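You operate a simulated robot arm through the tools that you are given. There is no shell and no other tool. Be economical: measure what you need, move in short steps, check, and stop when the job is done.

Carry out the task below with a simulated robot arm. There is one attempt and no reset: what you move stays moved.

TASK
Gauge the bellied pot, then fit the prop that clears it.
Fine: short prop up to 115 mm, else the tall one, over the peg by the gauge; gauge arm up again, pot on the white ring. Set down upright: what you pick out.

The check looks at the end state, three seconds after you hand in, the way a careful person would. Anything else that was tipped, shoved, dropped, spilled or broken makes it a failure.

THE ROBOT
A 6-joint arm with a two-finger parallel gripper, fixed in place. Base frame: the origin is at the foot of the arm, x ahead of it, y to its left, z up; the work surface is at about z = 72. Readings come in cm, degrees, newtons and seconds.
With the tool pointing down near the work surface it reaches from about 26 to 74 cm from the base axis. Its first joint turns from -66.0 to 66.0 degrees. Payload 2.45 kg.
Tool frame: the origin (TCP) lies between the finger pads and is the grasp point; the fingertips stand 2.4 cm ahead of it; z points along the fingers, y is the line along which they close. Largest opening 6.8 cm; finger width 1.7, thickness 1; the body of the gripper, 4 by 7 cm, starts 4.1 cm behind the TCP.
Orientation is told as [roll, pitch, yaw] about the base's x, y, z axes, in that order, counted from this pose: with the fingers straight down and closing along the base's y, the tool's x points along the base's -x, its y along +y and its z along -z.

THE INTERFACE
- The arm moves only by the tool arm_command. Its argument "moves" is a list of rows, each a list of 3 entries, a list of its own where there are three numbers: the turn, a rotation vector about the base's x, y, z in degrees, then the shift along the base's x, y, z in cm, then the gripper command, from -1 (fully open) to 1 (shut), values between in proportion. In form: [[[ax, ay, az], [dx, dy, dz], hand], ...]. A call has 1 to 20 rows; each row shifts and turns the commanded pose from where the row before left it. A row lasts 0.2 s, in which the tool goes at most 5 cm and 8.6 degrees; a call with a longer step from one row to the next is refused whole, and so is a gripper value outside its range. A pose out of reach is approached as far as the arm can. The call stops where the force on the tool passes 40 N (or 10 N more than at its start, if that is more) or the arm is blocked; 0.2 s more then pass. Each finger travels about 10.8 cm/s and halts on what it meets, pressing with about 22 N; the grip force reading is that of the motor and also rises with nothing between the fingers. The clock runs only during rows and for 0.2 s after the last one: add rows that do not move to give the fingers time. It gives the time, the measured TCP pose, the force on the tool (base axes), the opening and the grip force at its end, in the units of the frame above (readings bear some noise), with the torque about the TCP (base axes, N m) and any sound that the robot's microphone picked up.
- Cameras (640 x 400 px; columns grow to the right, rows downward): "scene" is fixed at [15.82, 41.39, 146.21]; the picture's right is [-0.85, -0.53, 0.00], its down [-0.29, 0.47, -0.83] and it looks along [0.44, -0.71, -0.55] (base axes); focal length 348 px, centre (320, 200). "wrist" rides on the gripper at [8.4, 1.1, -7.5] in the tool frame; the picture's right is [-0.13, 0.99, 0.00], its down [-0.60, -0.08, -0.79] and it looks along [-0.79, -0.10, 0.61] (tool axes); focal length 251 px, centre (320, 200). There is no depth. A picture from a camera that has moved, and an enlarged one, comes with that camera's place and axes in the base frame and with its lens. The place of the scene camera against the robot may be out by one fixed shift of up to 1.2 cm in any direction.
- get_image(camera): a new picture of that camera. The clock stands still meanwhile.
- zoom(camera, box): a new picture of the part [left, top, right, bottom] of that camera's present view, enlarged. The clock stands still meanwhile.
- job_done(): hands the job in; it is judged then, once.

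Work in short steps. Places have to be worked out from the pictures, the camera data and where the tool is seen: move nearer, look again, correct. Check each grasp and each placing, and mend what went wrong. You have 120 turns and 64 pictures in all, those below and enlarged ones among them. Open the gripper and draw the arm clear of the work before you hand the job in, unless the task says otherwise; then end with one line.

The tools are called after "Request:" as a command line: name --argument value ..., lists and objects as JSON in quotes. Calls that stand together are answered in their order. arm_command: Moves the arm, as the interface text tells. Its arguments: {"type":"object","properties":{"moves":{"type":"array","items":{"type":"array"}}},"required":["moves"]} The other tools are called the same way: get_image (camera) takes a picture; zoom (camera, box) takes an enlarged picture of a part of a camera's view; job_done () hands the job in.

At the start:

```text
time: 0.0
position: [39.26, -19.03, 117.8]
orientation: [-0.1, 0.0, 0.0]
ft_force: [-0.4, 0.3, 0.4]
torque: [0.0, 0.03, 0.01]
finger_gap: 6.82
gripper_force: 0.1
```

scene: 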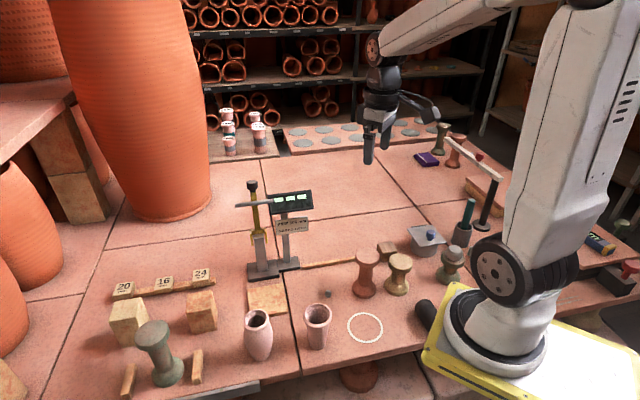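
wrist: 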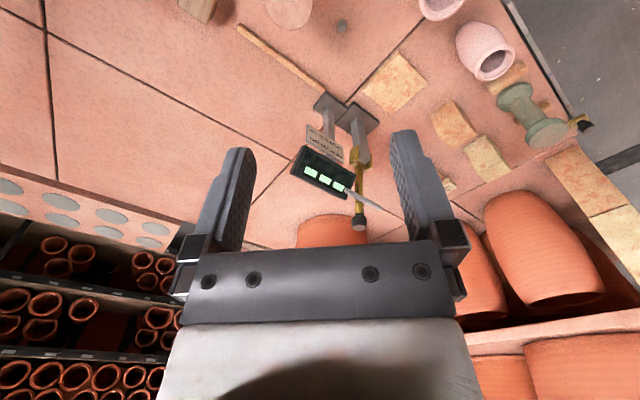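

The scene shows a gauge with a display, two pots, spool-like props and a white ring. I'll zoom in to read the details.

Request:
zoom --camera "scene" --box '[200, 170, 360, 290]'

Request:
zoom --camera "scene" --box '[220, 240, 480, 400]'

Request:
zoom --camera "scene" --box '[80, 250, 300, 400]'

Request:
zoom --camera "scene" --box '[400, 110, 560, 260]'

```text
3.33 times, centred on (280, 230) of scene
camera zoom: at [15.82, 41.39, 146.21], right [-0.85, -0.53, 0.0], down [-0.29, 0.47, -0.83], along [0.44, -0.71, -0.55], focal length 1159 px, centre (453, 100)
```

zoom: 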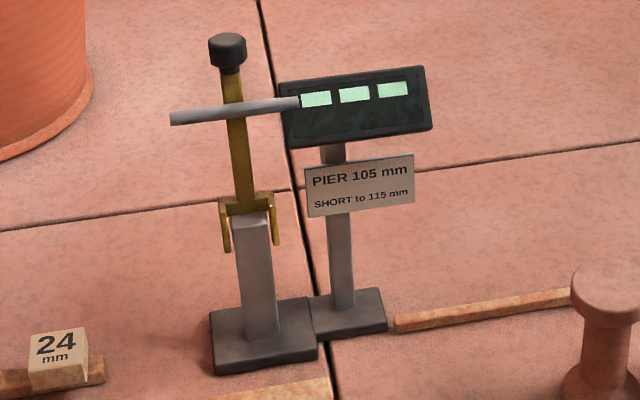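

```text
2.46 times, centred on (350, 320) of scene
camera zoom: at [15.82, 41.39, 146.21], right [-0.85, -0.53, 0.0], down [-0.29, 0.47, -0.83], along [0.44, -0.71, -0.55], focal length 856 px, centre (246, -95)
```

zoom: 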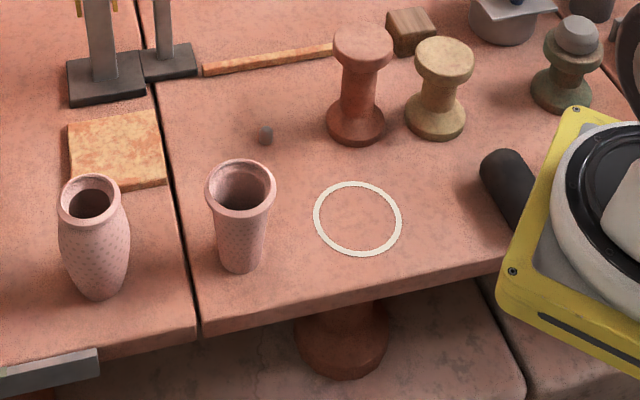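

```text
2.67 times, centred on (190, 325) of scene
camera zoom: at [15.82, 41.39, 146.21], right [-0.85, -0.53, 0.0], down [-0.29, 0.47, -0.83], along [0.44, -0.71, -0.55], focal length 927 px, centre (667, -133)
```

zoom: 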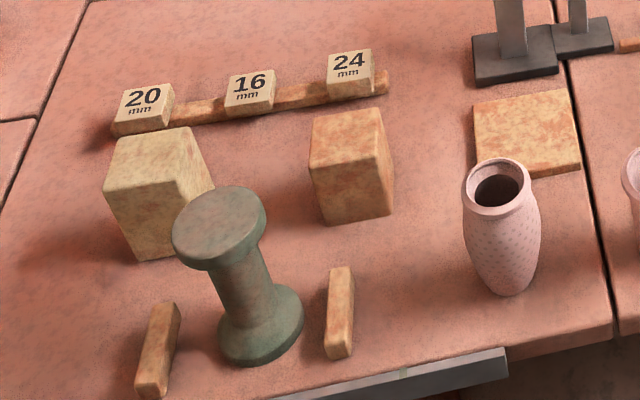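

```text
2.67 times, centred on (480, 185) of scene
camera zoom: at [15.82, 41.39, 146.21], right [-0.85, -0.53, 0.0], down [-0.29, 0.47, -0.83], along [0.44, -0.71, -0.55], focal length 927 px, centre (-107, 240)
```

zoom: 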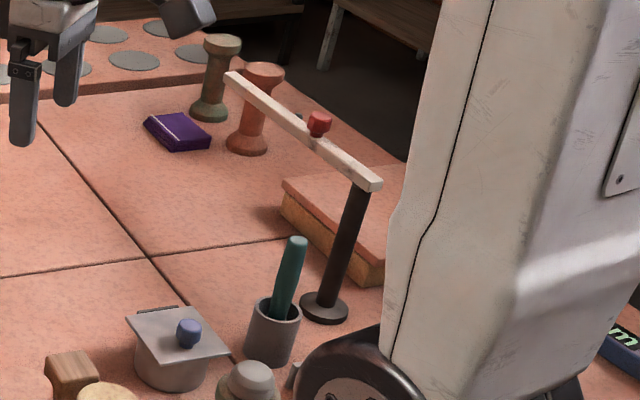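

The bellied pot stands at about (53, 8.5). The gauge is near (69, -13), the peg near (49, -15.6) and the ring near (35, -11). I'll bring the wrist camera closer to the gauge.

Request:
arm_command --moves '[[[0, 0, 0], [0.5, 2, -4], -1], [[0, 0, 0], [0.5, 2, -4], -1], [[0, 0, 0], [0.5, 2, -4], -1], [[0, 0, 0], [0.5, 1, -4], -1], [[0, 0, 0], [0, 0, -2], -1]]'

Request:
get_image --camera "wrist"

```text
time: 1.2
position: [41.26, -12.07, 99.96]
orientation: [0.1, 0.0, 0.0]
ft_force: [0.1, -0.2, 0.9]
torque: [0.02, -0.03, 0.0]
finger_gap: 6.81
gripper_force: 0.1
```

```text
57 pictures are left
camera wrist: at [32.9, -10.77, 107.46], right [0.13, 0.99, 0.0], down [0.6, -0.08, 0.79], along [0.79, -0.1, -0.61], focal length 251 px, centre (320, 200)
```

wrist: 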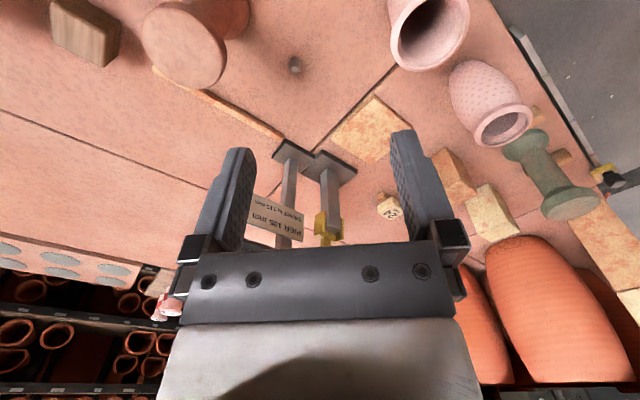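

The peg is at about (48.2, -15.9), the tile at about (60, -5) and the pier foot at (69, -12.3). I need a better view of the gauge's upper part, so I'll back off and go up, then zoom.

Request:
arm_command --moves '[[[0, 0, 0], [-1, 1, 4.5], -1], [[0, 0, 0], [-1, 1, 4.5], -1], [[0, 0, 0], [-1, 1, 4.5], -1], [[0, 0, 0], [0, 1, 0], -1]]'

Request:
zoom --camera "wrist" --box '[220, 60, 420, 240]'

Request:
zoom --camera "scene" --box '[230, 175, 320, 235]'

```text
time: 2.2
position: [38.01, -8.12, 113.06]
orientation: [0.0, 0.0, 0.0]
ft_force: [-0.6, -0.1, 0.3]
torque: [0.01, -0.04, 0.0]
finger_gap: 6.81
gripper_force: 0.0
```

```text
2.22 times, centred on (320, 150) of wrist
camera zoom: at [29.64, -6.87, 120.65], right [0.13, 0.99, 0.0], down [0.6, -0.08, 0.79], along [0.79, -0.1, -0.61], focal length 559 px, centre (320, 311)
```

zoom: 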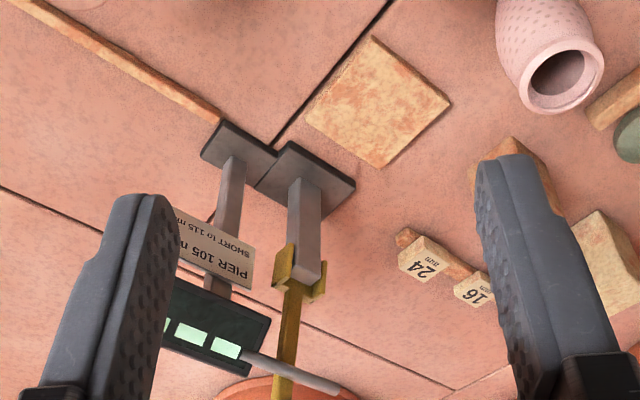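

```text
6.67 times, centred on (275, 205) of scene
camera zoom: at [15.82, 41.39, 146.21], right [-0.85, -0.53, 0.0], down [-0.29, 0.47, -0.83], along [0.44, -0.71, -0.55], focal length 2318 px, centre (620, 167)
```

zoom: 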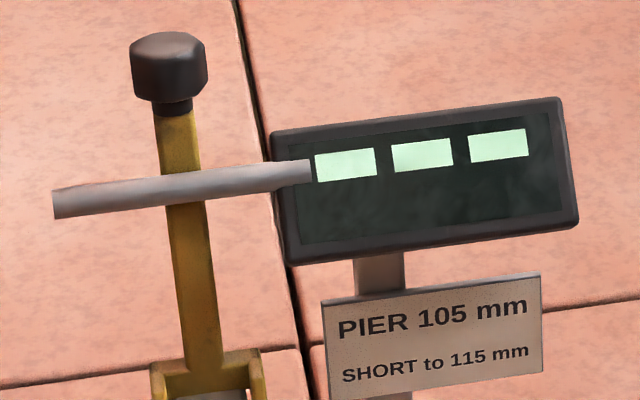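

The crossbar near the arm is ambiguous from here. I'll turn toward the gauge (yaw -43°) and look at it from the tile side, closer up.

Request:
arm_command --moves '[[[0, 0, -7.2], [3, 1, -1], -1], [[0, 0, -7.2], [3, 1, -2], -1], [[0, 0, -7.2], [3, 1, -2], -1], [[0, 0, -7.2], [3, 1, -2], -1], [[0, 0, -7.2], [3, 1, -2], -1], [[0, 0, -7.2], [1, 1, -2], -1]]'

Request:
get_image --camera "wrist"

```text
time: 3.6
position: [54.29, -1.73, 101.96]
orientation: [0.0, 0.0, -43.3]
ft_force: [0.2, 0.1, 0.3]
torque: [0.01, 0.0, -0.01]
finger_gap: 6.8
gripper_force: 0.0
```

```text
54 pictures are left
camera wrist: at [48.95, 4.94, 109.48], right [0.77, 0.63, 0.0], down [0.39, -0.47, 0.79], along [0.5, -0.61, -0.61], focal length 251 px, centre (320, 200)
```

wrist: 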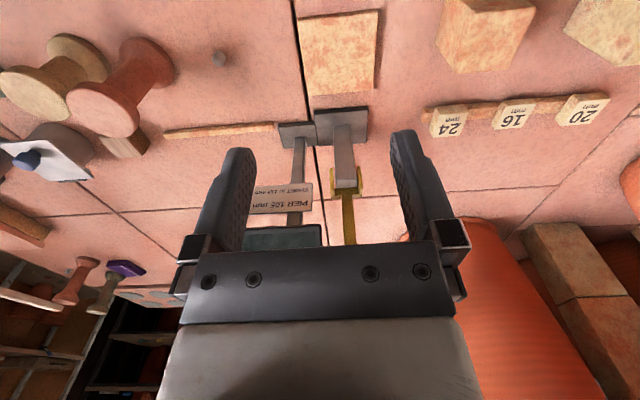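

The table axes run along (0.77, 0.63) and (0.63, -0.77). The top of the arm is hidden by the gripper, so I'll back off and go up.

Request:
arm_command --moves '[[[0, 0, 0], [-2, 2.4, 3], -1], [[0, 0, 0], [-2, 2.4, 3], -1], [[0, 0, 0], [-2, 2.4, 3], -1], [[0, 0, 0], [0, 0, 0], -1]]'

Request:
zoom --camera "wrist" --box '[240, 100, 400, 250]'

```text
time: 4.6
position: [48.19, 5.41, 111.18]
orientation: [0.0, 0.0, -43.2]
ft_force: [-0.4, -0.3, 0.6]
torque: [0.04, -0.02, -0.05]
finger_gap: 6.78
gripper_force: 0.0
```

```text
2.67 times, centred on (320, 175) of wrist
camera zoom: at [42.89, 12.07, 118.74], right [0.77, 0.63, 0.0], down [0.39, -0.47, 0.79], along [0.5, -0.61, -0.61], focal length 670 px, centre (320, 267)
```

zoom: 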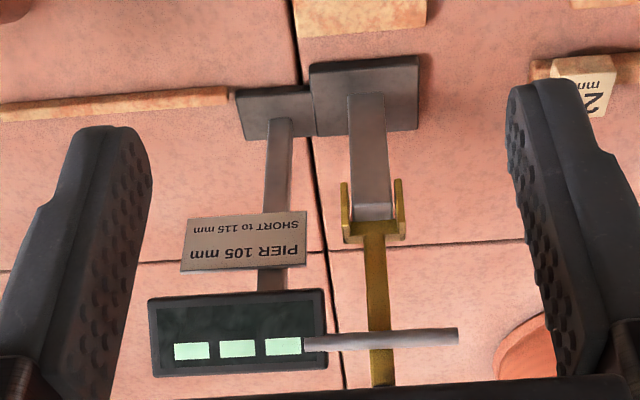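

I've seen the gauge well enough. The first step is to locate the bellied pot precisely, so I'll go back to yaw 0 and view it.

Request:
arm_command --moves '[[[0, 0, 7.2], [-1, 0.5, -1.5], -1], [[0, 0, 7.2], [-1, 0.5, -1.5], -1], [[0, 0, 7.2], [-1, 0.5, -1.5], -1], [[0, 0, 7.2], [-1, 0.5, -1.5], -1], [[0, 0, 7.2], [-1, 0.5, -1.5], -1], [[0, 0, 7.2], [0, 0, -1.5], -1], [[0, 0, 0], [0, 0, 0], -1]]'

Request:
get_image --camera "wrist"

```text
time: 6.2
position: [43.08, 7.51, 102.37]
orientation: [0.0, 0.0, 0.1]
ft_force: [-0.2, 0.5, -0.3]
torque: [-0.01, 0.0, 0.01]
finger_gap: 6.79
gripper_force: 0.0
```

```text
52 pictures are left
camera wrist: at [34.69, 8.78, 109.87], right [0.13, 0.99, 0.0], down [0.6, -0.08, 0.79], along [0.79, -0.1, -0.61], focal length 251 px, centre (320, 200)
```

wrist: 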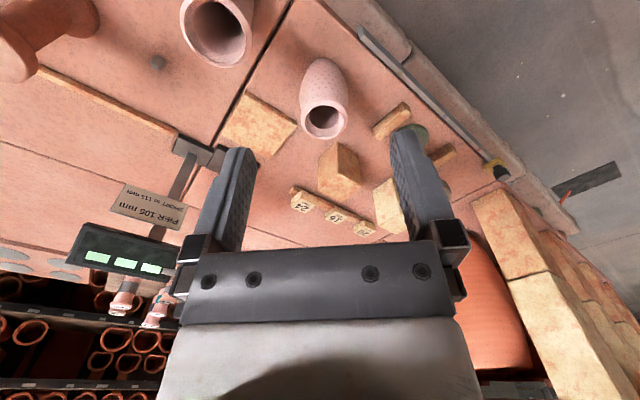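

The pot axis comes out at about (53.4, 7.0), with the rim near z≈83. I'll move above it, keeping the fingertips clear, and check.

Request:
arm_command --moves '[[[0, 0, 0], [3.4, -0.1, -2.4], -1], [[0, 0, 0], [3.4, -0.2, -3], -1], [[0, 0, 0], [3.4, -0.2, -3], -1], [[0, 0, 0], [0, 0, -1.5], -1], [[0, 0, 0], [0, 0, 0], -1]]'

Request:
get_image --camera "wrist"

```text
time: 7.4
position: [53.25, 7.04, 92.16]
orientation: [-0.1, 0.0, 0.1]
ft_force: [0.1, -0.2, 0.0]
torque: [0.01, 0.03, 0.01]
finger_gap: 6.82
gripper_force: 0.0
```

```text
51 pictures are left
camera wrist: at [44.86, 8.29, 99.72], right [0.13, 0.99, 0.0], down [0.6, -0.08, 0.79], along [0.79, -0.1, -0.61], focal length 251 px, centre (320, 200)
```

wrist: 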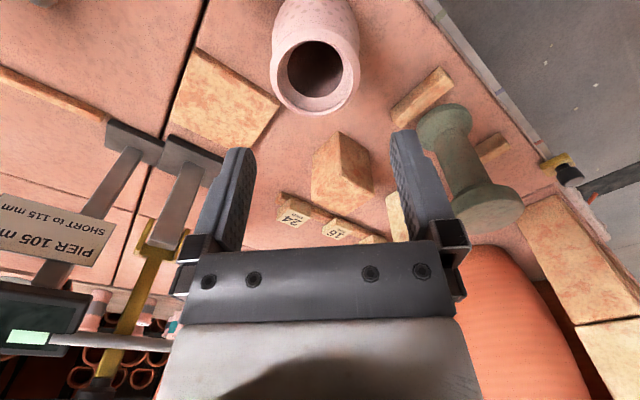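

Observed rim centre is near pixel (315, 72) against (318, 80) predicted for directly under the TCP. I'll zoom to measure it exactly.

Request:
zoom --camera "wrist" --box '[240, 0, 400, 130]'

Request:
zoom --camera "scene" --box '[210, 280, 310, 370]'

```text
3.08 times, centred on (320, 65) of wrist
camera zoom: at [44.86, 8.29, 99.72], right [0.13, 0.99, 0.0], down [0.6, -0.08, 0.79], along [0.79, -0.1, -0.61], focal length 774 px, centre (320, 615)
```

zoom: 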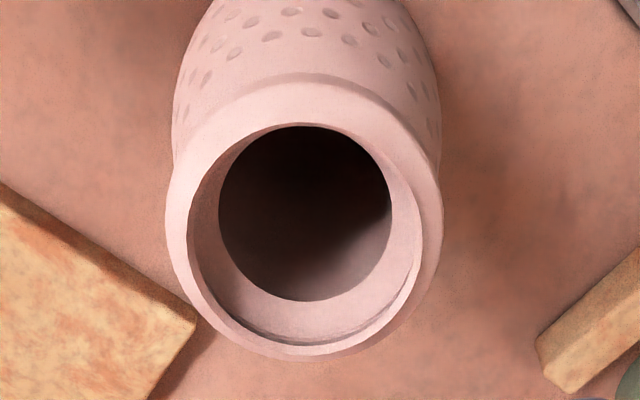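

```text
4.44 times, centred on (260, 325) of scene
camera zoom: at [15.82, 41.39, 146.21], right [-0.85, -0.53, 0.0], down [-0.29, 0.47, -0.83], along [0.44, -0.71, -0.55], focal length 1545 px, centre (587, -356)
```

zoom: 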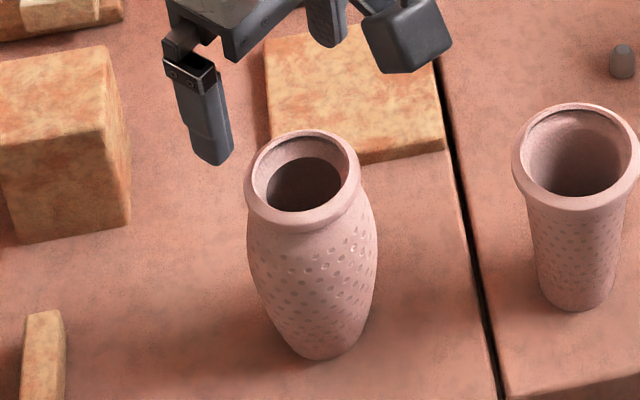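

The pot has a collar about 5.6 wide with its top at z≈84, and its axis is about (52.4, 7.0). I'll descend with the fingers around the collar, TCP at rim level.

Request:
arm_command --moves '[[[0, 0, 0], [-0.9, 0, 0], -1], [[0, 0, 0], [0, 0, -3], -1], [[0, 0, 0], [0, 0, -3], -1], [[0, 0, 0], [0, 0, -2.2], -1], [[0, 0, 0], [0, 0, 0], -1]]'

Request:
get_image --camera "wrist"

Request:
zoom --camera "scene" --box '[210, 270, 310, 370]'

```text
time: 8.6
position: [52.38, 6.89, 84.19]
orientation: [0.0, 0.1, 0.0]
ft_force: [-0.1, -0.6, 0.3]
torque: [-0.01, -0.04, 0.0]
finger_gap: 6.79
gripper_force: 0.1
```

```text
48 pictures are left
camera wrist: at [44.1, 8.26, 91.66], right [0.13, 0.99, 0.0], down [0.6, -0.08, 0.79], along [0.79, -0.1, -0.61], focal length 251 px, centre (320, 200)
```

wrist: 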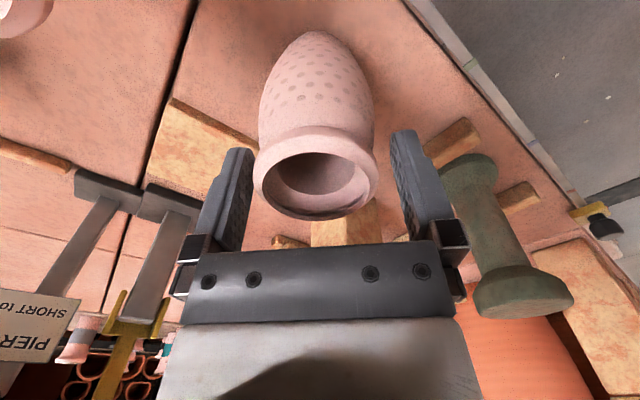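

```text
4.00 times, centred on (260, 320) of scene
camera zoom: at [15.82, 41.39, 146.21], right [-0.85, -0.53, 0.0], down [-0.29, 0.47, -0.83], along [0.44, -0.71, -0.55], focal length 1391 px, centre (560, -280)
```

zoom: 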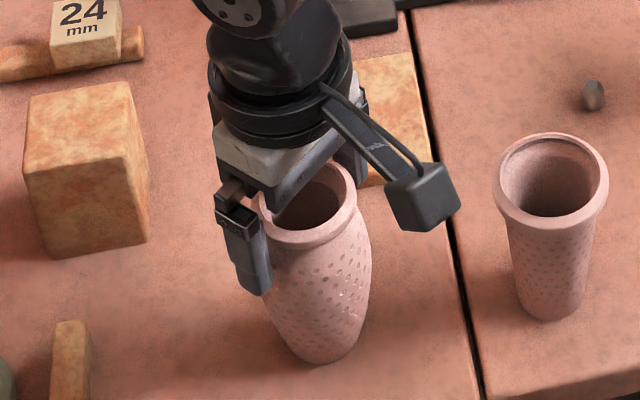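

The fingers straddle the collar, so I close gently.

Request:
arm_command --moves '[[[0, 0, 0], [0, 0, -0.4], -1], [[0, 0, 0], [0, 0, 0], 0], [[0, 0, 0], [0, 0, 0], 1], [[0, 0, 0], [0, 0, 0], 1]]'

Request:
get_image --camera "wrist"

```text
time: 9.6
position: [52.51, 7.07, 83.86]
orientation: [0.0, 0.1, 0.0]
ft_force: [-1.2, -1.4, 1.8]
torque: [0.05, 0.13, 0.04]
finger_gap: 5.41
gripper_force: 21.9
```

```text
46 pictures are left
camera wrist: at [44.12, 8.27, 91.34], right [0.13, 0.99, 0.0], down [0.6, -0.08, 0.79], along [0.79, -0.1, -0.61], focal length 251 px, centre (320, 200)
```

wrist: 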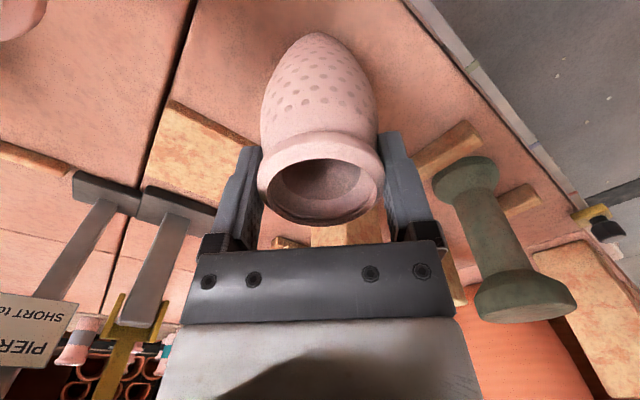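

It's gripped at 5.41 cm. I'll lift it 3 cm and check.

Request:
arm_command --moves '[[[0, 0, 0], [0, 0, 1], 1], [[0, 0, 0], [0, 0, 2], 1], [[0, 0, 0], [0, 0, 1], 1], [[0, 0, 0], [0, 0, 0], 1]]'

Request:
get_image --camera "scene"

Request:
get_image --camera "wrist"

```text
time: 10.6
position: [52.58, 7.09, 87.95]
orientation: [0.1, 0.0, 0.0]
ft_force: [0.0, -0.4, -2.2]
torque: [0.0, 0.01, 0.0]
finger_gap: 5.42
gripper_force: 22.9
```

```text
45 pictures are left
```

scene: 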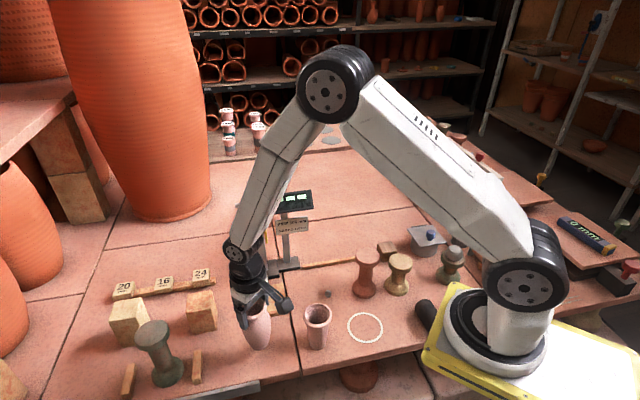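

```text
44 pictures are left
camera wrist: at [44.1, 8.29, 95.43], right [0.13, 0.99, 0.0], down [0.6, -0.08, 0.79], along [0.79, -0.1, -0.61], focal length 251 px, centre (320, 200)
```

wrist: 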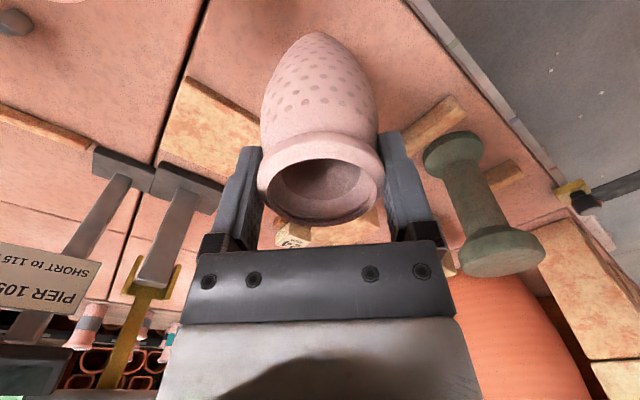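

The pot is held upright. I'll carry it over the tile at about (60.4, -4.8), staying level.

Request:
arm_command --moves '[[[0, 0, 0], [1.5, -2.4, 0.5], 1], [[0, 0, 0], [1.6, -2.4, 0.5], 1], [[0, 0, 0], [1.6, -2.4, 0], 1], [[0, 0, 0], [1.6, -2.4, 0], 1], [[0, 0, 0], [1.6, -2.3, 0], 1], [[0, 0, 0], [0, 0, 0], 1], [[0, 0, 0], [0, 0, 0], 1]]'

Request:
get_image --camera "wrist"

Request:
zoom --camera "scene" --box '[200, 170, 340, 330]'

```text
time: 12.2
position: [60.42, -4.72, 88.89]
orientation: [0.0, 0.0, 0.0]
ft_force: [-0.5, 0.5, -2.2]
torque: [0.0, -0.01, 0.01]
finger_gap: 5.42
gripper_force: 21.8
```

```text
43 pictures are left
camera wrist: at [52.15, -3.54, 96.45], right [0.13, 0.99, 0.0], down [0.6, -0.08, 0.79], along [0.79, -0.1, -0.61], focal length 251 px, centre (320, 200)
```

wrist: 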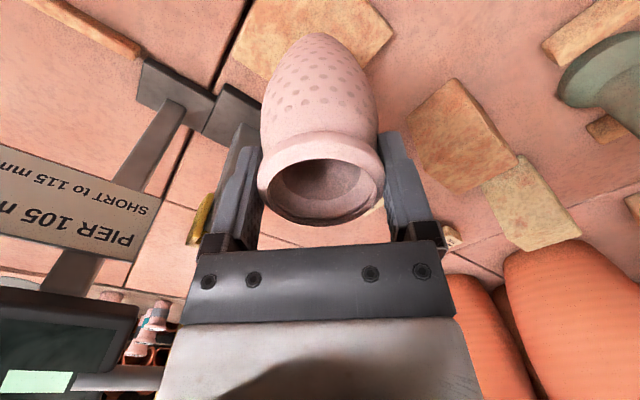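

```text
2.50 times, centred on (270, 250) of scene
camera zoom: at [15.83, 41.39, 146.21], right [-0.85, -0.53, 0.0], down [-0.29, 0.47, -0.83], along [0.44, -0.71, -0.55], focal length 869 px, centre (445, 75)
```

zoom: 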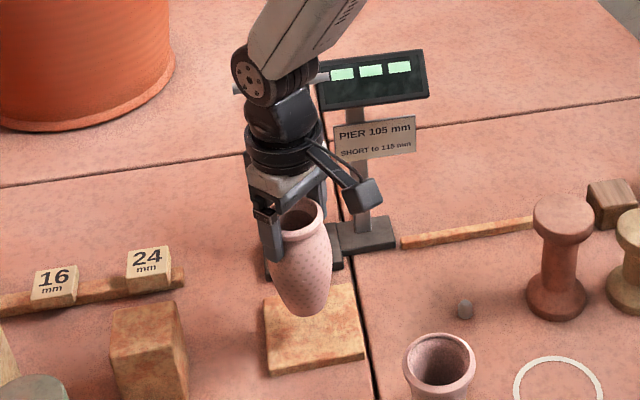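

The pot is over the tile. I'll lower it gradually until the force changes.

Request:
arm_command --moves '[[[0, 0, 0], [0, 0, -1.5], 1], [[0, 0, 0], [0, 0, -1], 1], [[0, 0, 0], [0, 0, -0.5], 1], [[0, 0, 0], [0, 0, 0], 1]]'

Request:
zoom --camera "scene" --box '[220, 240, 320, 330]'

```text
time: 13.2
position: [60.51, -4.75, 85.91]
orientation: [0.1, 0.0, -0.1]
ft_force: [0.1, 0.0, -1.8]
torque: [-0.01, 0.0, 0.01]
finger_gap: 5.44
gripper_force: 22.0
```

```text
4.44 times, centred on (270, 285) of scene
camera zoom: at [15.82, 41.39, 146.21], right [-0.85, -0.53, 0.0], down [-0.29, 0.47, -0.83], along [0.44, -0.71, -0.55], focal length 1545 px, centre (542, -178)
```

zoom: 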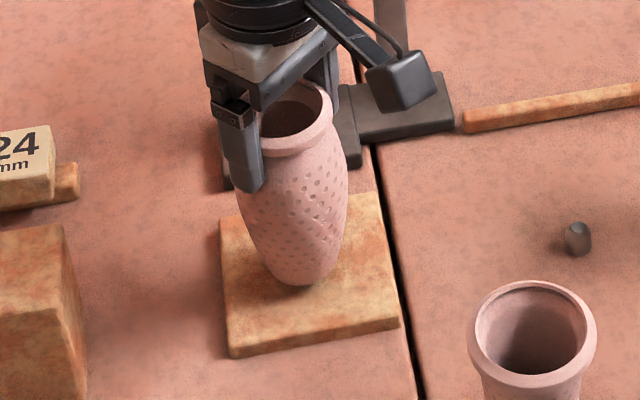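

The pot is close to the tile, so I continue in small steps.

Request:
arm_command --moves '[[[0, 0, 0], [0, 0, -0.3], 1], [[0, 0, 0], [0, 0, -0.3], 1], [[0, 0, 0], [0, 0, 0], 1]]'

Request:
arm_command --moves '[[[0, 0, 0], [0, 0, -0.25], 1], [[0, 0, 0], [0, 0, 0], 1]]'

Request:
arm_command --moves '[[[0, 0, 0], [0, 0, -0.25], 1], [[0, 0, 0], [0, 0, 0], 1]]'

```text
time: 14.0
position: [60.48, -4.86, 85.42]
orientation: [-0.1, 0.1, 0.0]
ft_force: [-0.3, 0.2, -1.8]
torque: [0.03, 0.0, -0.02]
finger_gap: 5.43
gripper_force: 22.5
```

```text
time: 14.6
position: [60.51, -4.77, 85.16]
orientation: [0.1, 0.1, 0.0]
ft_force: [0.1, 0.0, -2.5]
torque: [-0.04, -0.02, -0.03]
finger_gap: 5.42
gripper_force: 21.9
```

```text
time: 15.2
position: [60.5, -4.95, 84.99]
orientation: [0.1, -0.1, 0.0]
ft_force: [-4.8, -5.3, 22.4]
torque: [-0.25, 0.37, 0.07]
finger_gap: 5.44
gripper_force: 21.9
```

Contact came at TCP z≈85.0. I'll ease up 0.1 cm, open, and rise straight up.

Request:
arm_command --moves '[[[0, 0, 0], [0, 0, 0.12], 1], [[0, 0, 0], [0, 0, 0], 0.2], [[0, 0, 0], [0, 0, 0], -0.6], [[0, 0, 0], [0, 0, 0], -1], [[0, 0, 0], [0, 0, 0], -1]]'

Request:
arm_command --moves '[[[0, 0, 0], [0, 0, 1], -1], [[0, 0, 0], [0, 0, 3], -1], [[0, 0, 0], [-3, 2, 3], -1], [[0, 0, 0], [-4, 2, 3], -1], [[0, 0, 0], [-4, 2, 2], -1], [[0, 0, 0], [-3, 1, 2], -1], [[0, 0, 0], [-3, 1, 2], -1]]'

Request:
get_image --camera "wrist"

Request:
zoom --camera "scene" --box '[210, 165, 350, 325]'

```text
time: 16.4
position: [60.39, -4.88, 84.81]
orientation: [0.1, 0.1, 0.0]
ft_force: [-0.3, -0.2, 0.6]
torque: [-0.01, 0.0, 0.08]
finger_gap: 6.82
gripper_force: 0.1
```

```text
refused: row 4 steps farther than a row can; nothing moved
```

```text
40 pictures are left
camera wrist: at [52.05, -3.58, 92.4], right [0.13, 0.99, 0.0], down [0.6, -0.08, 0.79], along [0.79, -0.1, -0.61], focal length 251 px, centre (320, 200)
```

wrist: 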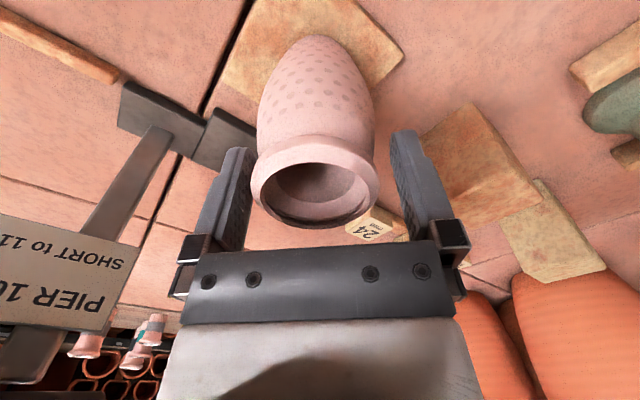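

```text
2.50 times, centred on (280, 245) of scene
camera zoom: at [15.82, 41.39, 146.21], right [-0.85, -0.53, 0.0], down [-0.29, 0.47, -0.83], along [0.44, -0.71, -0.55], focal length 869 px, centre (420, 88)
```

zoom: 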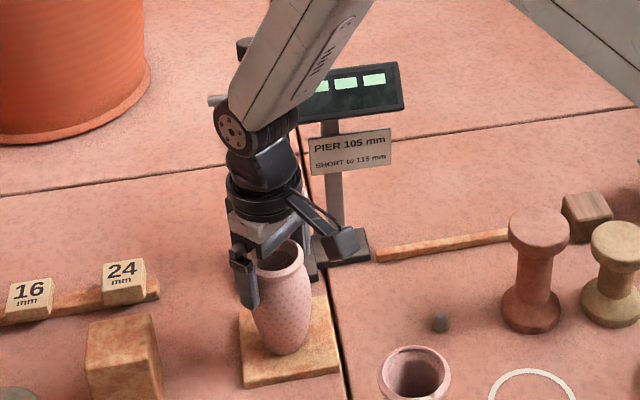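

The pot stands on the tile. The crossbar is centred on the gauge arm, so it's the arm's feeler. I'll rise straight up and then turn to yaw -45 to look at the knob, which should be near (68.7, -12.4, 102).

Request:
arm_command --moves '[[[0, 0, 0], [0, 0, 1], -1], [[0, 0, 0], [0, 0, 3], -1], [[0, 0, 0], [0, 0, 4], -1], [[0, 0, -7.5], [-1.5, 1.5, 3.5], -1], [[0, 0, -7.5], [-1.5, 1.5, 3.5], -1], [[0, 0, -7.5], [-1, 1, 3.5], -1], [[0, 0, -7.5], [-1, 1, 3], -1], [[0, 0, -7.5], [0, 0, 2], -1], [[0, 0, -7.5], [0, 0, 0], -1], [[0, 0, 0], [0, 0, 0], -1]]'

Request:
get_image --camera "wrist"

```text
time: 18.6
position: [55.2, 0.14, 108.44]
orientation: [0.0, 0.0, -45.1]
ft_force: [-0.3, -0.7, 0.3]
torque: [-0.06, -0.03, -0.01]
finger_gap: 6.79
gripper_force: 0.1
```

```text
38 pictures are left
camera wrist: at [49.95, 6.95, 115.88], right [0.79, 0.61, 0.0], down [0.37, -0.48, 0.79], along [0.48, -0.63, -0.61], focal length 251 px, centre (320, 200)
```

wrist: 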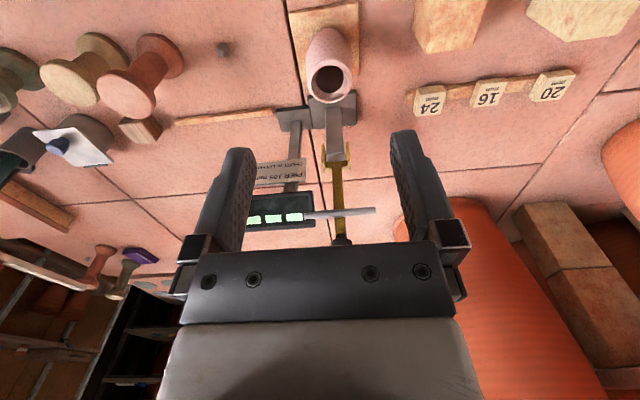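

From this view the gauge axis is at about (68.6, -13.1), with the hinge near z≈85.4, the feeler bar at z≈96.7 and the knob at z≈101.4. I'll approach above the knob, staying clear of it.

Request:
arm_command --moves '[[[0, 0, 0], [2.6, -2.6, 0], -1], [[0, 0, 0], [2.6, -2.6, 0], -1], [[0, 0, 0], [2.6, -2.6, 0], -1], [[0, 0, 0], [2.2, -2.2, 0], -1], [[0, 0, 0], [0, 0, 0], -1], [[0, 0, 0], [0, 0, 0], -1]]'

Request:
get_image --camera "wrist"

Request:
zoom --camera "scene" --box '[200, 130, 340, 270]'

```text
time: 20.0
position: [65.54, -9.79, 108.64]
orientation: [0.0, 0.0, -45.0]
ft_force: [0.4, 0.2, -0.2]
torque: [-0.03, 0.0, -0.02]
finger_gap: 6.78
gripper_force: 0.1
```

```text
37 pictures are left
camera wrist: at [60.37, -2.95, 116.13], right [0.79, 0.61, 0.0], down [0.37, -0.48, 0.79], along [0.48, -0.63, -0.61], focal length 251 px, centre (320, 200)
```

wrist: 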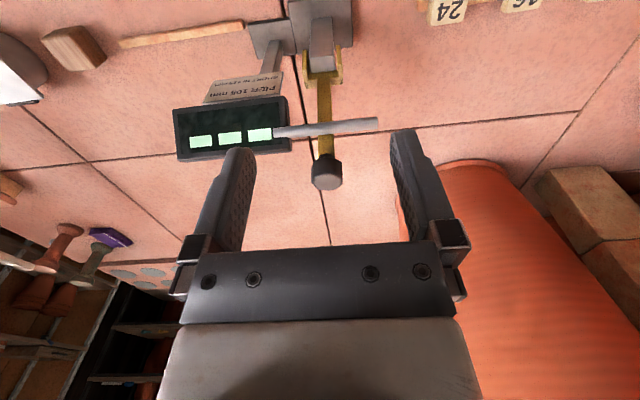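

```text
2.86 times, centred on (270, 200) of scene
camera zoom: at [15.82, 41.39, 146.21], right [-0.85, -0.53, 0.0], down [-0.29, 0.47, -0.83], along [0.44, -0.71, -0.55], focal length 994 px, centre (463, 200)
```

zoom: 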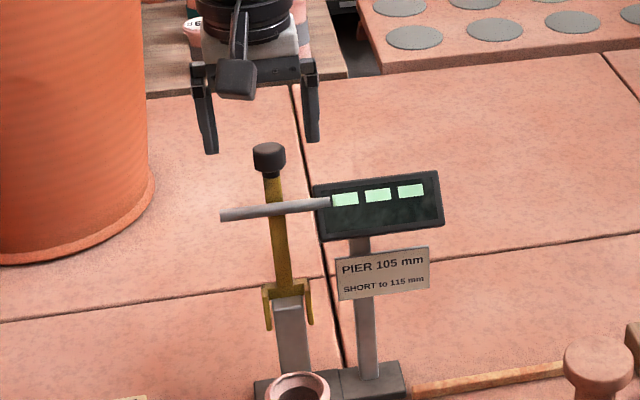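

Triangulating again with the corrected scene offset puts the knob nearer (70.3, -15, 101), so the arm leans back slightly, and the hinge nearer z≈83.5. I'll move above the knob and look.

Request:
arm_command --moves '[[[0, 0, 0], [2.4, -2.6, -0.5], -1], [[0, 0, 0], [2.2, -2.4, -0.5], -1], [[0, 0, 0], [0, 0, 0], -1], [[0, 0, 0], [0, 0, 0], -1]]'

Request:
get_image --camera "wrist"

Request:
zoom --camera "scene" --box '[200, 130, 340, 270]'

```text
time: 21.0
position: [69.91, -14.98, 107.41]
orientation: [-0.1, 0.0, -44.9]
ft_force: [0.2, 0.3, 0.1]
torque: [-0.03, -0.03, -0.01]
finger_gap: 6.78
gripper_force: 0.1
```

```text
35 pictures are left
camera wrist: at [64.83, -8.07, 114.99], right [0.79, 0.61, 0.0], down [0.37, -0.48, 0.79], along [0.48, -0.63, -0.61], focal length 251 px, centre (320, 200)
```

wrist: 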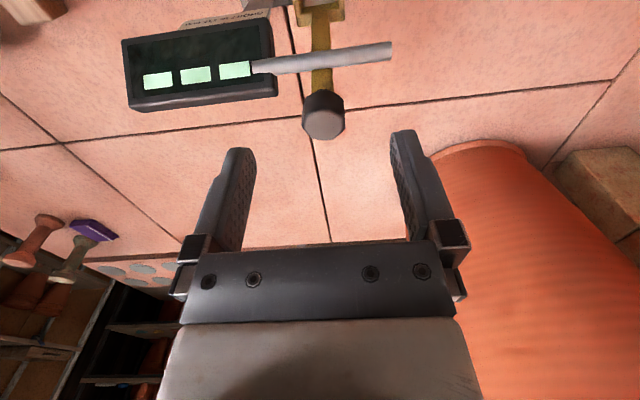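

```text
2.86 times, centred on (270, 200) of scene
camera zoom: at [15.82, 41.39, 146.21], right [-0.85, -0.53, 0.0], down [-0.29, 0.47, -0.83], along [0.44, -0.71, -0.55], focal length 994 px, centre (463, 200)
```

zoom: 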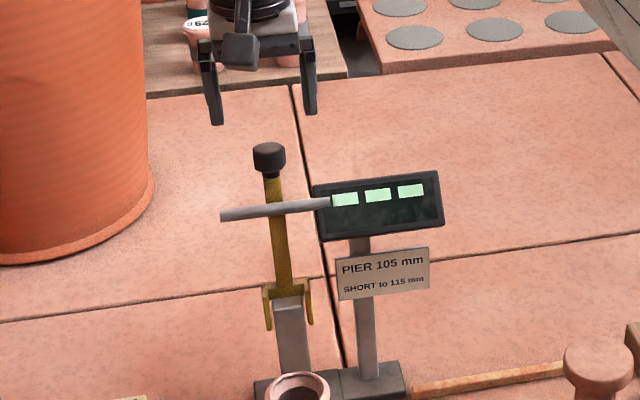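

The knob centre triangulates to (70.7, -15.5, 100.5). I'll narrow the fingers to about 4.7 cm and descend over it.

Request:
arm_command --moves '[[[0, 0, 0], [0.8, -0.5, 0], -0.35], [[0, 0, 0], [0, 0, -1.5], -0.35], [[0, 0, 0], [0, 0, -1.8], -0.35], [[0, 0, 0], [0, 0, -1], -0.35], [[0, 0, 0], [0, 0, 0], -0.35]]'

Request:
get_image --camera "wrist"

Request:
zoom --camera "scene" --box '[220, 140, 320, 230]'

```text
time: 22.2
position: [70.69, -15.27, 103.21]
orientation: [0.0, 0.0, -45.0]
ft_force: [0.4, -0.2, -0.4]
torque: [-0.01, 0.02, -0.01]
finger_gap: 4.63
gripper_force: 0.0
```

```text
33 pictures are left
camera wrist: at [65.5, -8.42, 110.78], right [0.79, 0.61, 0.0], down [0.37, -0.48, 0.79], along [0.48, -0.63, -0.61], focal length 251 px, centre (320, 200)
```

wrist: 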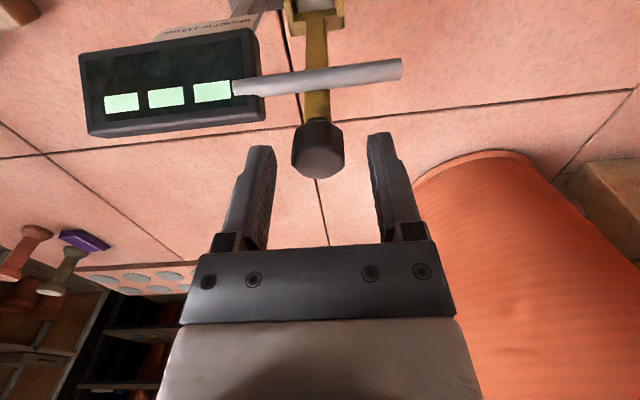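

```text
4.44 times, centred on (270, 185) of scene
camera zoom: at [15.82, 41.39, 146.21], right [-0.85, -0.53, 0.0], down [-0.29, 0.47, -0.83], along [0.44, -0.71, -0.55], focal length 1545 px, centre (542, 267)
```

zoom: 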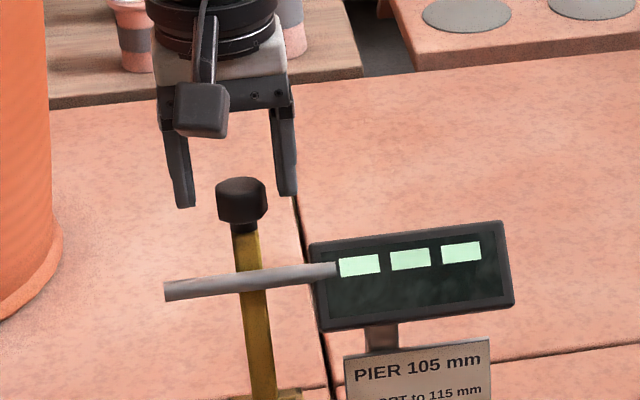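

The knob is well centred between the fingers. I'll descend 1.4 cm and close on it.

Request:
arm_command --moves '[[[0, 0, 0], [0, 0, -0.7], -0.35], [[0, 0, 0], [0, 0, -0.7], -0.35], [[0, 0, 0], [0, 0, 0], 0], [[0, 0, 0], [0, 0, 0], 0.3], [[0, 0, 0], [0, 0, 0], 0.6], [[0, 0, 0], [0, 0, 0], 0.6]]'

Request:
zoom --camera "scene" --box '[220, 140, 320, 230]'

```text
time: 23.6
position: [70.56, -15.4, 101.67]
orientation: [-0.1, 0.1, -45.0]
ft_force: [-7.8, -6.4, -1.6]
torque: [-0.16, 0.12, -0.08]
finger_gap: 2.93
gripper_force: 43.3
```

```text
4.44 times, centred on (270, 185) of scene
camera zoom: at [15.8, 41.37, 146.22], right [-0.85, -0.53, 0.0], down [-0.29, 0.47, -0.83], along [0.44, -0.71, -0.55], focal length 1545 px, centre (542, 267)
```

zoom: 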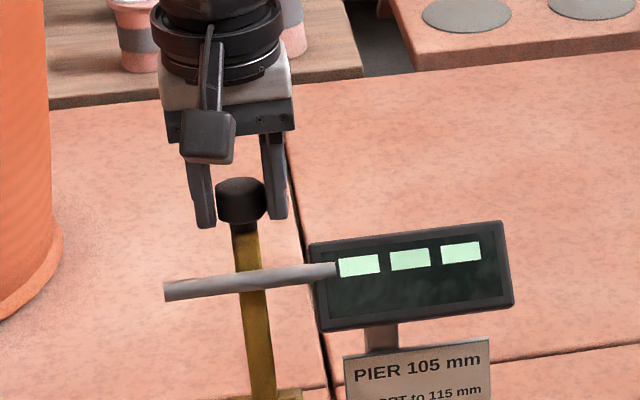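

It's gripped at 2.93 cm with a small lateral load. I'll relieve that load and begin the arc toward the tile with a first 10°, watching the forces.

Request:
arm_command --moves '[[[0, 0, 0], [-0.12, -0.12, 0], 0.25], [[0, 0, 0], [-0.53, 0.53, 0.03], 0.25], [[0, 0, 0], [-0.53, 0.53, 0.03], 0.25], [[0, 0, 0], [-0.53, 0.53, 0], 0.25], [[0, 0, 0], [-0.53, 0.53, -0.03], 0.25], [[0, 0, 0], [0, 0, 0], 0.25]]'

Request:
zoom --camera "scene" --box '[210, 140, 330, 240]'

```text
time: 25.0
position: [68.62, -13.4, 101.98]
orientation: [0.1, -0.2, -45.0]
ft_force: [-1.2, -12.0, 12.3]
torque: [-1.16, -0.9, -0.04]
finger_gap: 2.92
gripper_force: 43.0
```

```text
4.00 times, centred on (270, 190) of scene
camera zoom: at [15.79, 41.36, 146.22], right [-0.85, -0.53, 0.0], down [-0.29, 0.47, -0.83], along [0.44, -0.71, -0.55], focal length 1391 px, centre (520, 240)
```

zoom: 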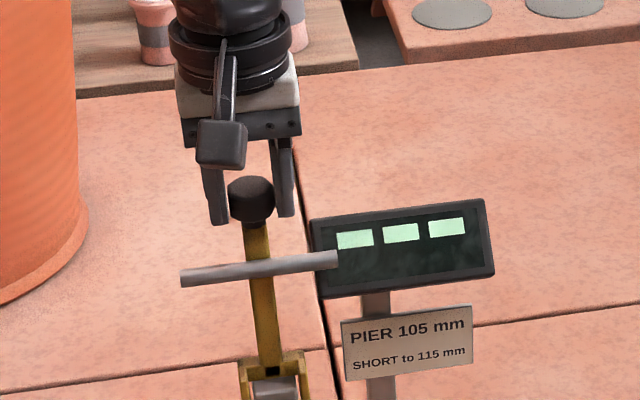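

The arm follows, but the pads resist pivoting (about 1.5 N·m). I'll loosen the grip slightly and ease sideways to see whether the load drops.

Request:
arm_command --moves '[[[0, 0, 0], [-0.1, -0.1, 0], 0.16], [[0, 0, 0], [0, 0, -0.1], 0.16], [[0, 0, 0], [0, 0, 0], 0.16]]'

```text
time: 25.8
position: [68.56, -13.39, 101.49]
orientation: [0.0, 0.0, -45.0]
ft_force: [1.7, 1.1, -0.7]
torque: [0.04, 0.01, 0.05]
finger_gap: 3.0
gripper_force: 1.2
```

The load is gone and the grip is nearly free. I'll see where the arm is and apply a gentle grip.

Request:
arm_command --moves '[[[0, 0, 0], [0, 0, 0], 0.19], [[0, 0, 0], [0, 0, 0], 0.19]]'

Request:
zoom --camera "scene" --box '[210, 140, 330, 240]'

```text
time: 26.4
position: [68.45, -13.39, 101.61]
orientation: [-0.1, 0.0, -45.0]
ft_force: [3.6, 3.0, -1.7]
torque: [0.07, 0.0, 0.06]
finger_gap: 3.08
gripper_force: 2.0
```

```text
4.00 times, centred on (270, 190) of scene
camera zoom: at [15.83, 41.4, 146.21], right [-0.85, -0.53, 0.0], down [-0.29, 0.47, -0.83], along [0.44, -0.71, -0.55], focal length 1391 px, centre (520, 240)
```

zoom: 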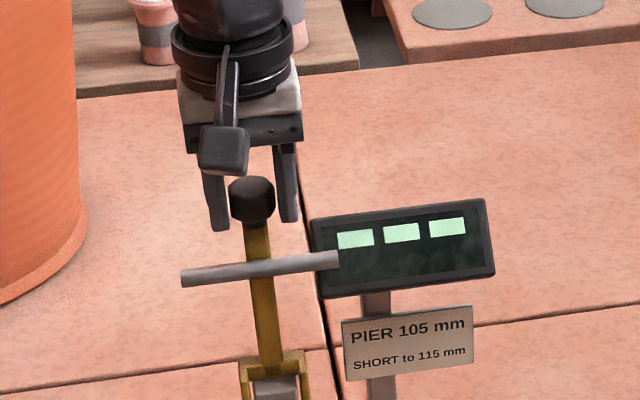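

The arm holds its place with a gentle grip. I'll continue the arc by about 10° with a light grip.

Request:
arm_command --moves '[[[0, 0, 0], [-0.52, 0.52, -0.08], 0.22], [[0, 0, 0], [-0.52, 0.52, -0.1], 0.22], [[0, 0, 0], [-0.52, 0.52, -0.14], 0.22], [[0, 0, 0], [-0.52, 0.52, -0.16], 0.22], [[0, 0, 0], [0, 0, 0], 0.22]]'

Request:
zoom --camera "scene" --box '[210, 140, 330, 240]'

```text
time: 27.6
position: [66.5, -11.42, 100.97]
orientation: [0.0, 0.0, -45.1]
ft_force: [2.1, 2.2, 1.1]
torque: [0.03, -0.09, 0.04]
finger_gap: 2.94
gripper_force: 1.9
```

```text
4.00 times, centred on (270, 190) of scene
camera zoom: at [15.83, 41.4, 146.21], right [-0.85, -0.53, 0.0], down [-0.29, 0.47, -0.83], along [0.44, -0.71, -0.55], focal length 1391 px, centre (520, 240)
```

zoom: 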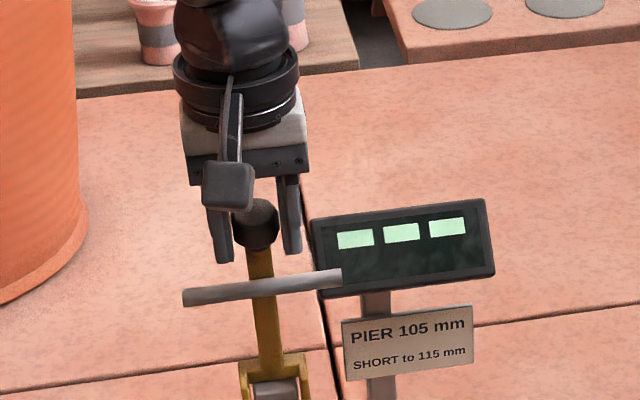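

Loads are light, and the knob pivots freely at about 14°. I'll continue to about 34°.

Request:
arm_command --moves '[[[0, 0, 0], [-0.51, 0.51, -0.2], 0.22], [[0, 0, 0], [-0.51, 0.51, -0.23], 0.22], [[0, 0, 0], [-0.5, 0.5, -0.26], 0.22], [[0, 0, 0], [-0.49, 0.49, -0.29], 0.22], [[0, 0, 0], [-0.48, 0.48, -0.32], 0.22], [[0, 0, 0], [-0.47, 0.47, -0.35], 0.22], [[0, 0, 0], [-0.46, 0.46, -0.38], 0.22], [[0, 0, 0], [-0.45, 0.45, -0.4], 0.22], [[0, 0, 0], [0, 0, 0], 0.22]]'

Request:
zoom --camera "scene" --box '[210, 150, 350, 310]'

```text
time: 29.6
position: [62.59, -7.38, 98.67]
orientation: [0.0, 0.1, -45.0]
ft_force: [-1.1, -1.4, -0.4]
torque: [-0.02, 0.03, -0.01]
finger_gap: 2.79
gripper_force: 0.5
```

```text
2.50 times, centred on (280, 230) of scene
camera zoom: at [15.81, 41.39, 146.21], right [-0.85, -0.53, 0.0], down [-0.29, 0.47, -0.83], along [0.44, -0.71, -0.55], focal length 869 px, centre (420, 125)
```

zoom: 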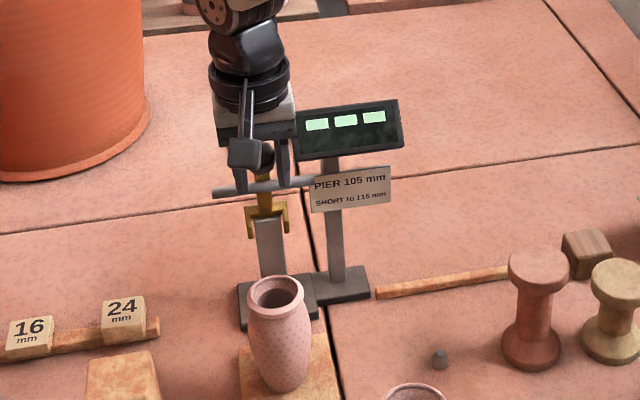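

The arm is following at about 34°. I'll grip a hair firmer and continue to about 54°.

Request:
arm_command --moves '[[[0, 0, 0], [0, 0, 0], 0.25], [[0, 0, 0], [-0.43, 0.43, -0.43], 0.25], [[0, 0, 0], [-0.42, 0.42, -0.46], 0.25], [[0, 0, 0], [-0.41, 0.41, -0.48], 0.25], [[0, 0, 0], [-0.39, 0.39, -0.51], 0.25], [[0, 0, 0], [-0.37, 0.37, -0.53], 0.25], [[0, 0, 0], [-0.36, 0.36, -0.56], 0.25], [[0, 0, 0], [-0.34, 0.34, -0.58], 0.25], [[0, 0, 0], [-0.32, 0.32, -0.59], 0.25], [[0, 0, 0], [0, 0, 0], 0.25]]'

Request:
zoom --camera "scene" --box '[210, 170, 330, 310]'

```text
time: 31.8
position: [59.5, -4.38, 94.49]
orientation: [0.0, 0.0, -44.9]
ft_force: [-0.2, 0.8, 0.8]
torque: [-0.01, -0.01, 0.03]
finger_gap: 2.67
gripper_force: 0.6
```

```text
2.86 times, centred on (270, 240) of scene
camera zoom: at [15.82, 41.39, 146.21], right [-0.85, -0.53, 0.0], down [-0.29, 0.47, -0.83], along [0.44, -0.71, -0.55], focal length 994 px, centre (463, 86)
```

zoom: 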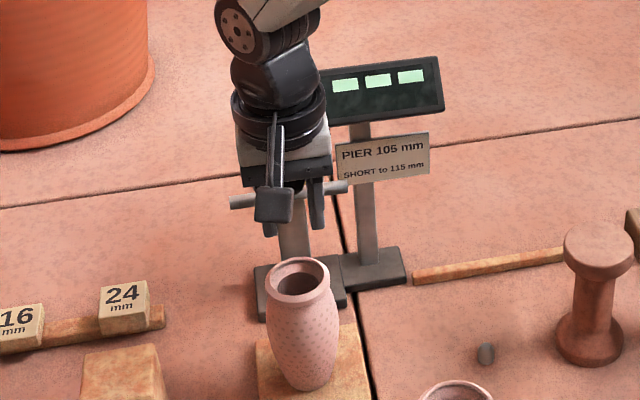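

Grip force is near zero, so I need to check that the knob is still between the fingers.

Request:
get_image --camera "wrist"

```text
25 pictures are left
camera wrist: at [54.35, 2.46, 102.01], right [0.79, 0.61, 0.0], down [0.37, -0.48, 0.79], along [0.48, -0.63, -0.61], focal length 251 px, centre (320, 200)
```

wrist: 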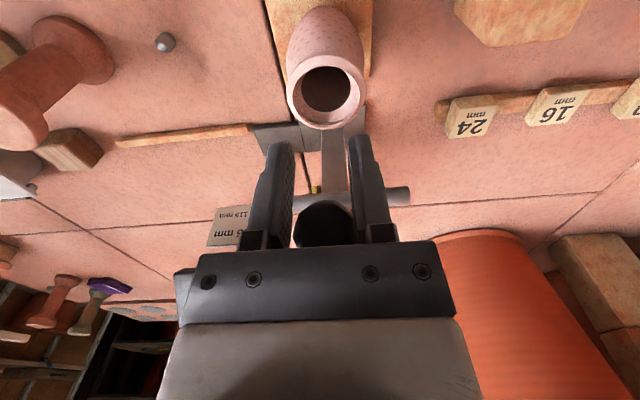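

The fingers slipped off but the arm stays at about 45°, so the hinge holds by friction. I'll close the fingers and press the knob down from above instead, lifting clear first and shifting over it.

Request:
arm_command --moves '[[[0, 0, 0], [0.2, -0.2, 3], 0.1], [[0, 0, 0], [0, 0, 4], 0.1], [[0, 0, 0], [0, 0, 0], 1], [[0, 0, 0], [0.7, -0.7, 0], 1], [[0, 0, 0], [0.6, -0.6, 0], 1], [[0, 0, 0], [0, 0, 0], 1]]'

Request:
get_image --camera "wrist"

```text
time: 33.2
position: [60.91, -5.92, 101.45]
orientation: [-0.1, 0.1, -45.0]
ft_force: [-0.4, -1.2, 0.5]
torque: [0.01, 0.0, -0.01]
finger_gap: 0.02
gripper_force: 22.0
```

```text
24 pictures are left
camera wrist: at [55.76, 0.95, 109.08], right [0.79, 0.61, 0.0], down [0.37, -0.48, 0.79], along [0.48, -0.63, -0.61], focal length 251 px, centre (320, 200)
```

wrist: 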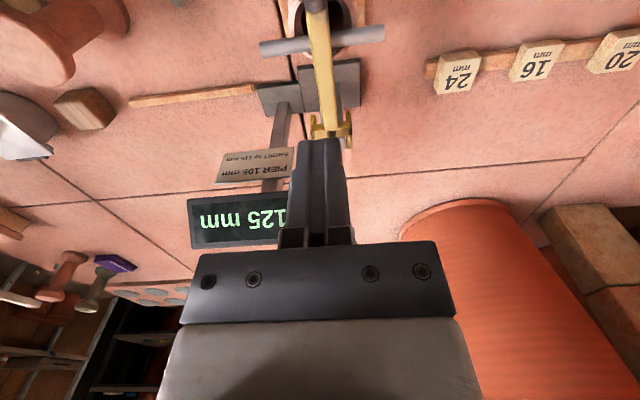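

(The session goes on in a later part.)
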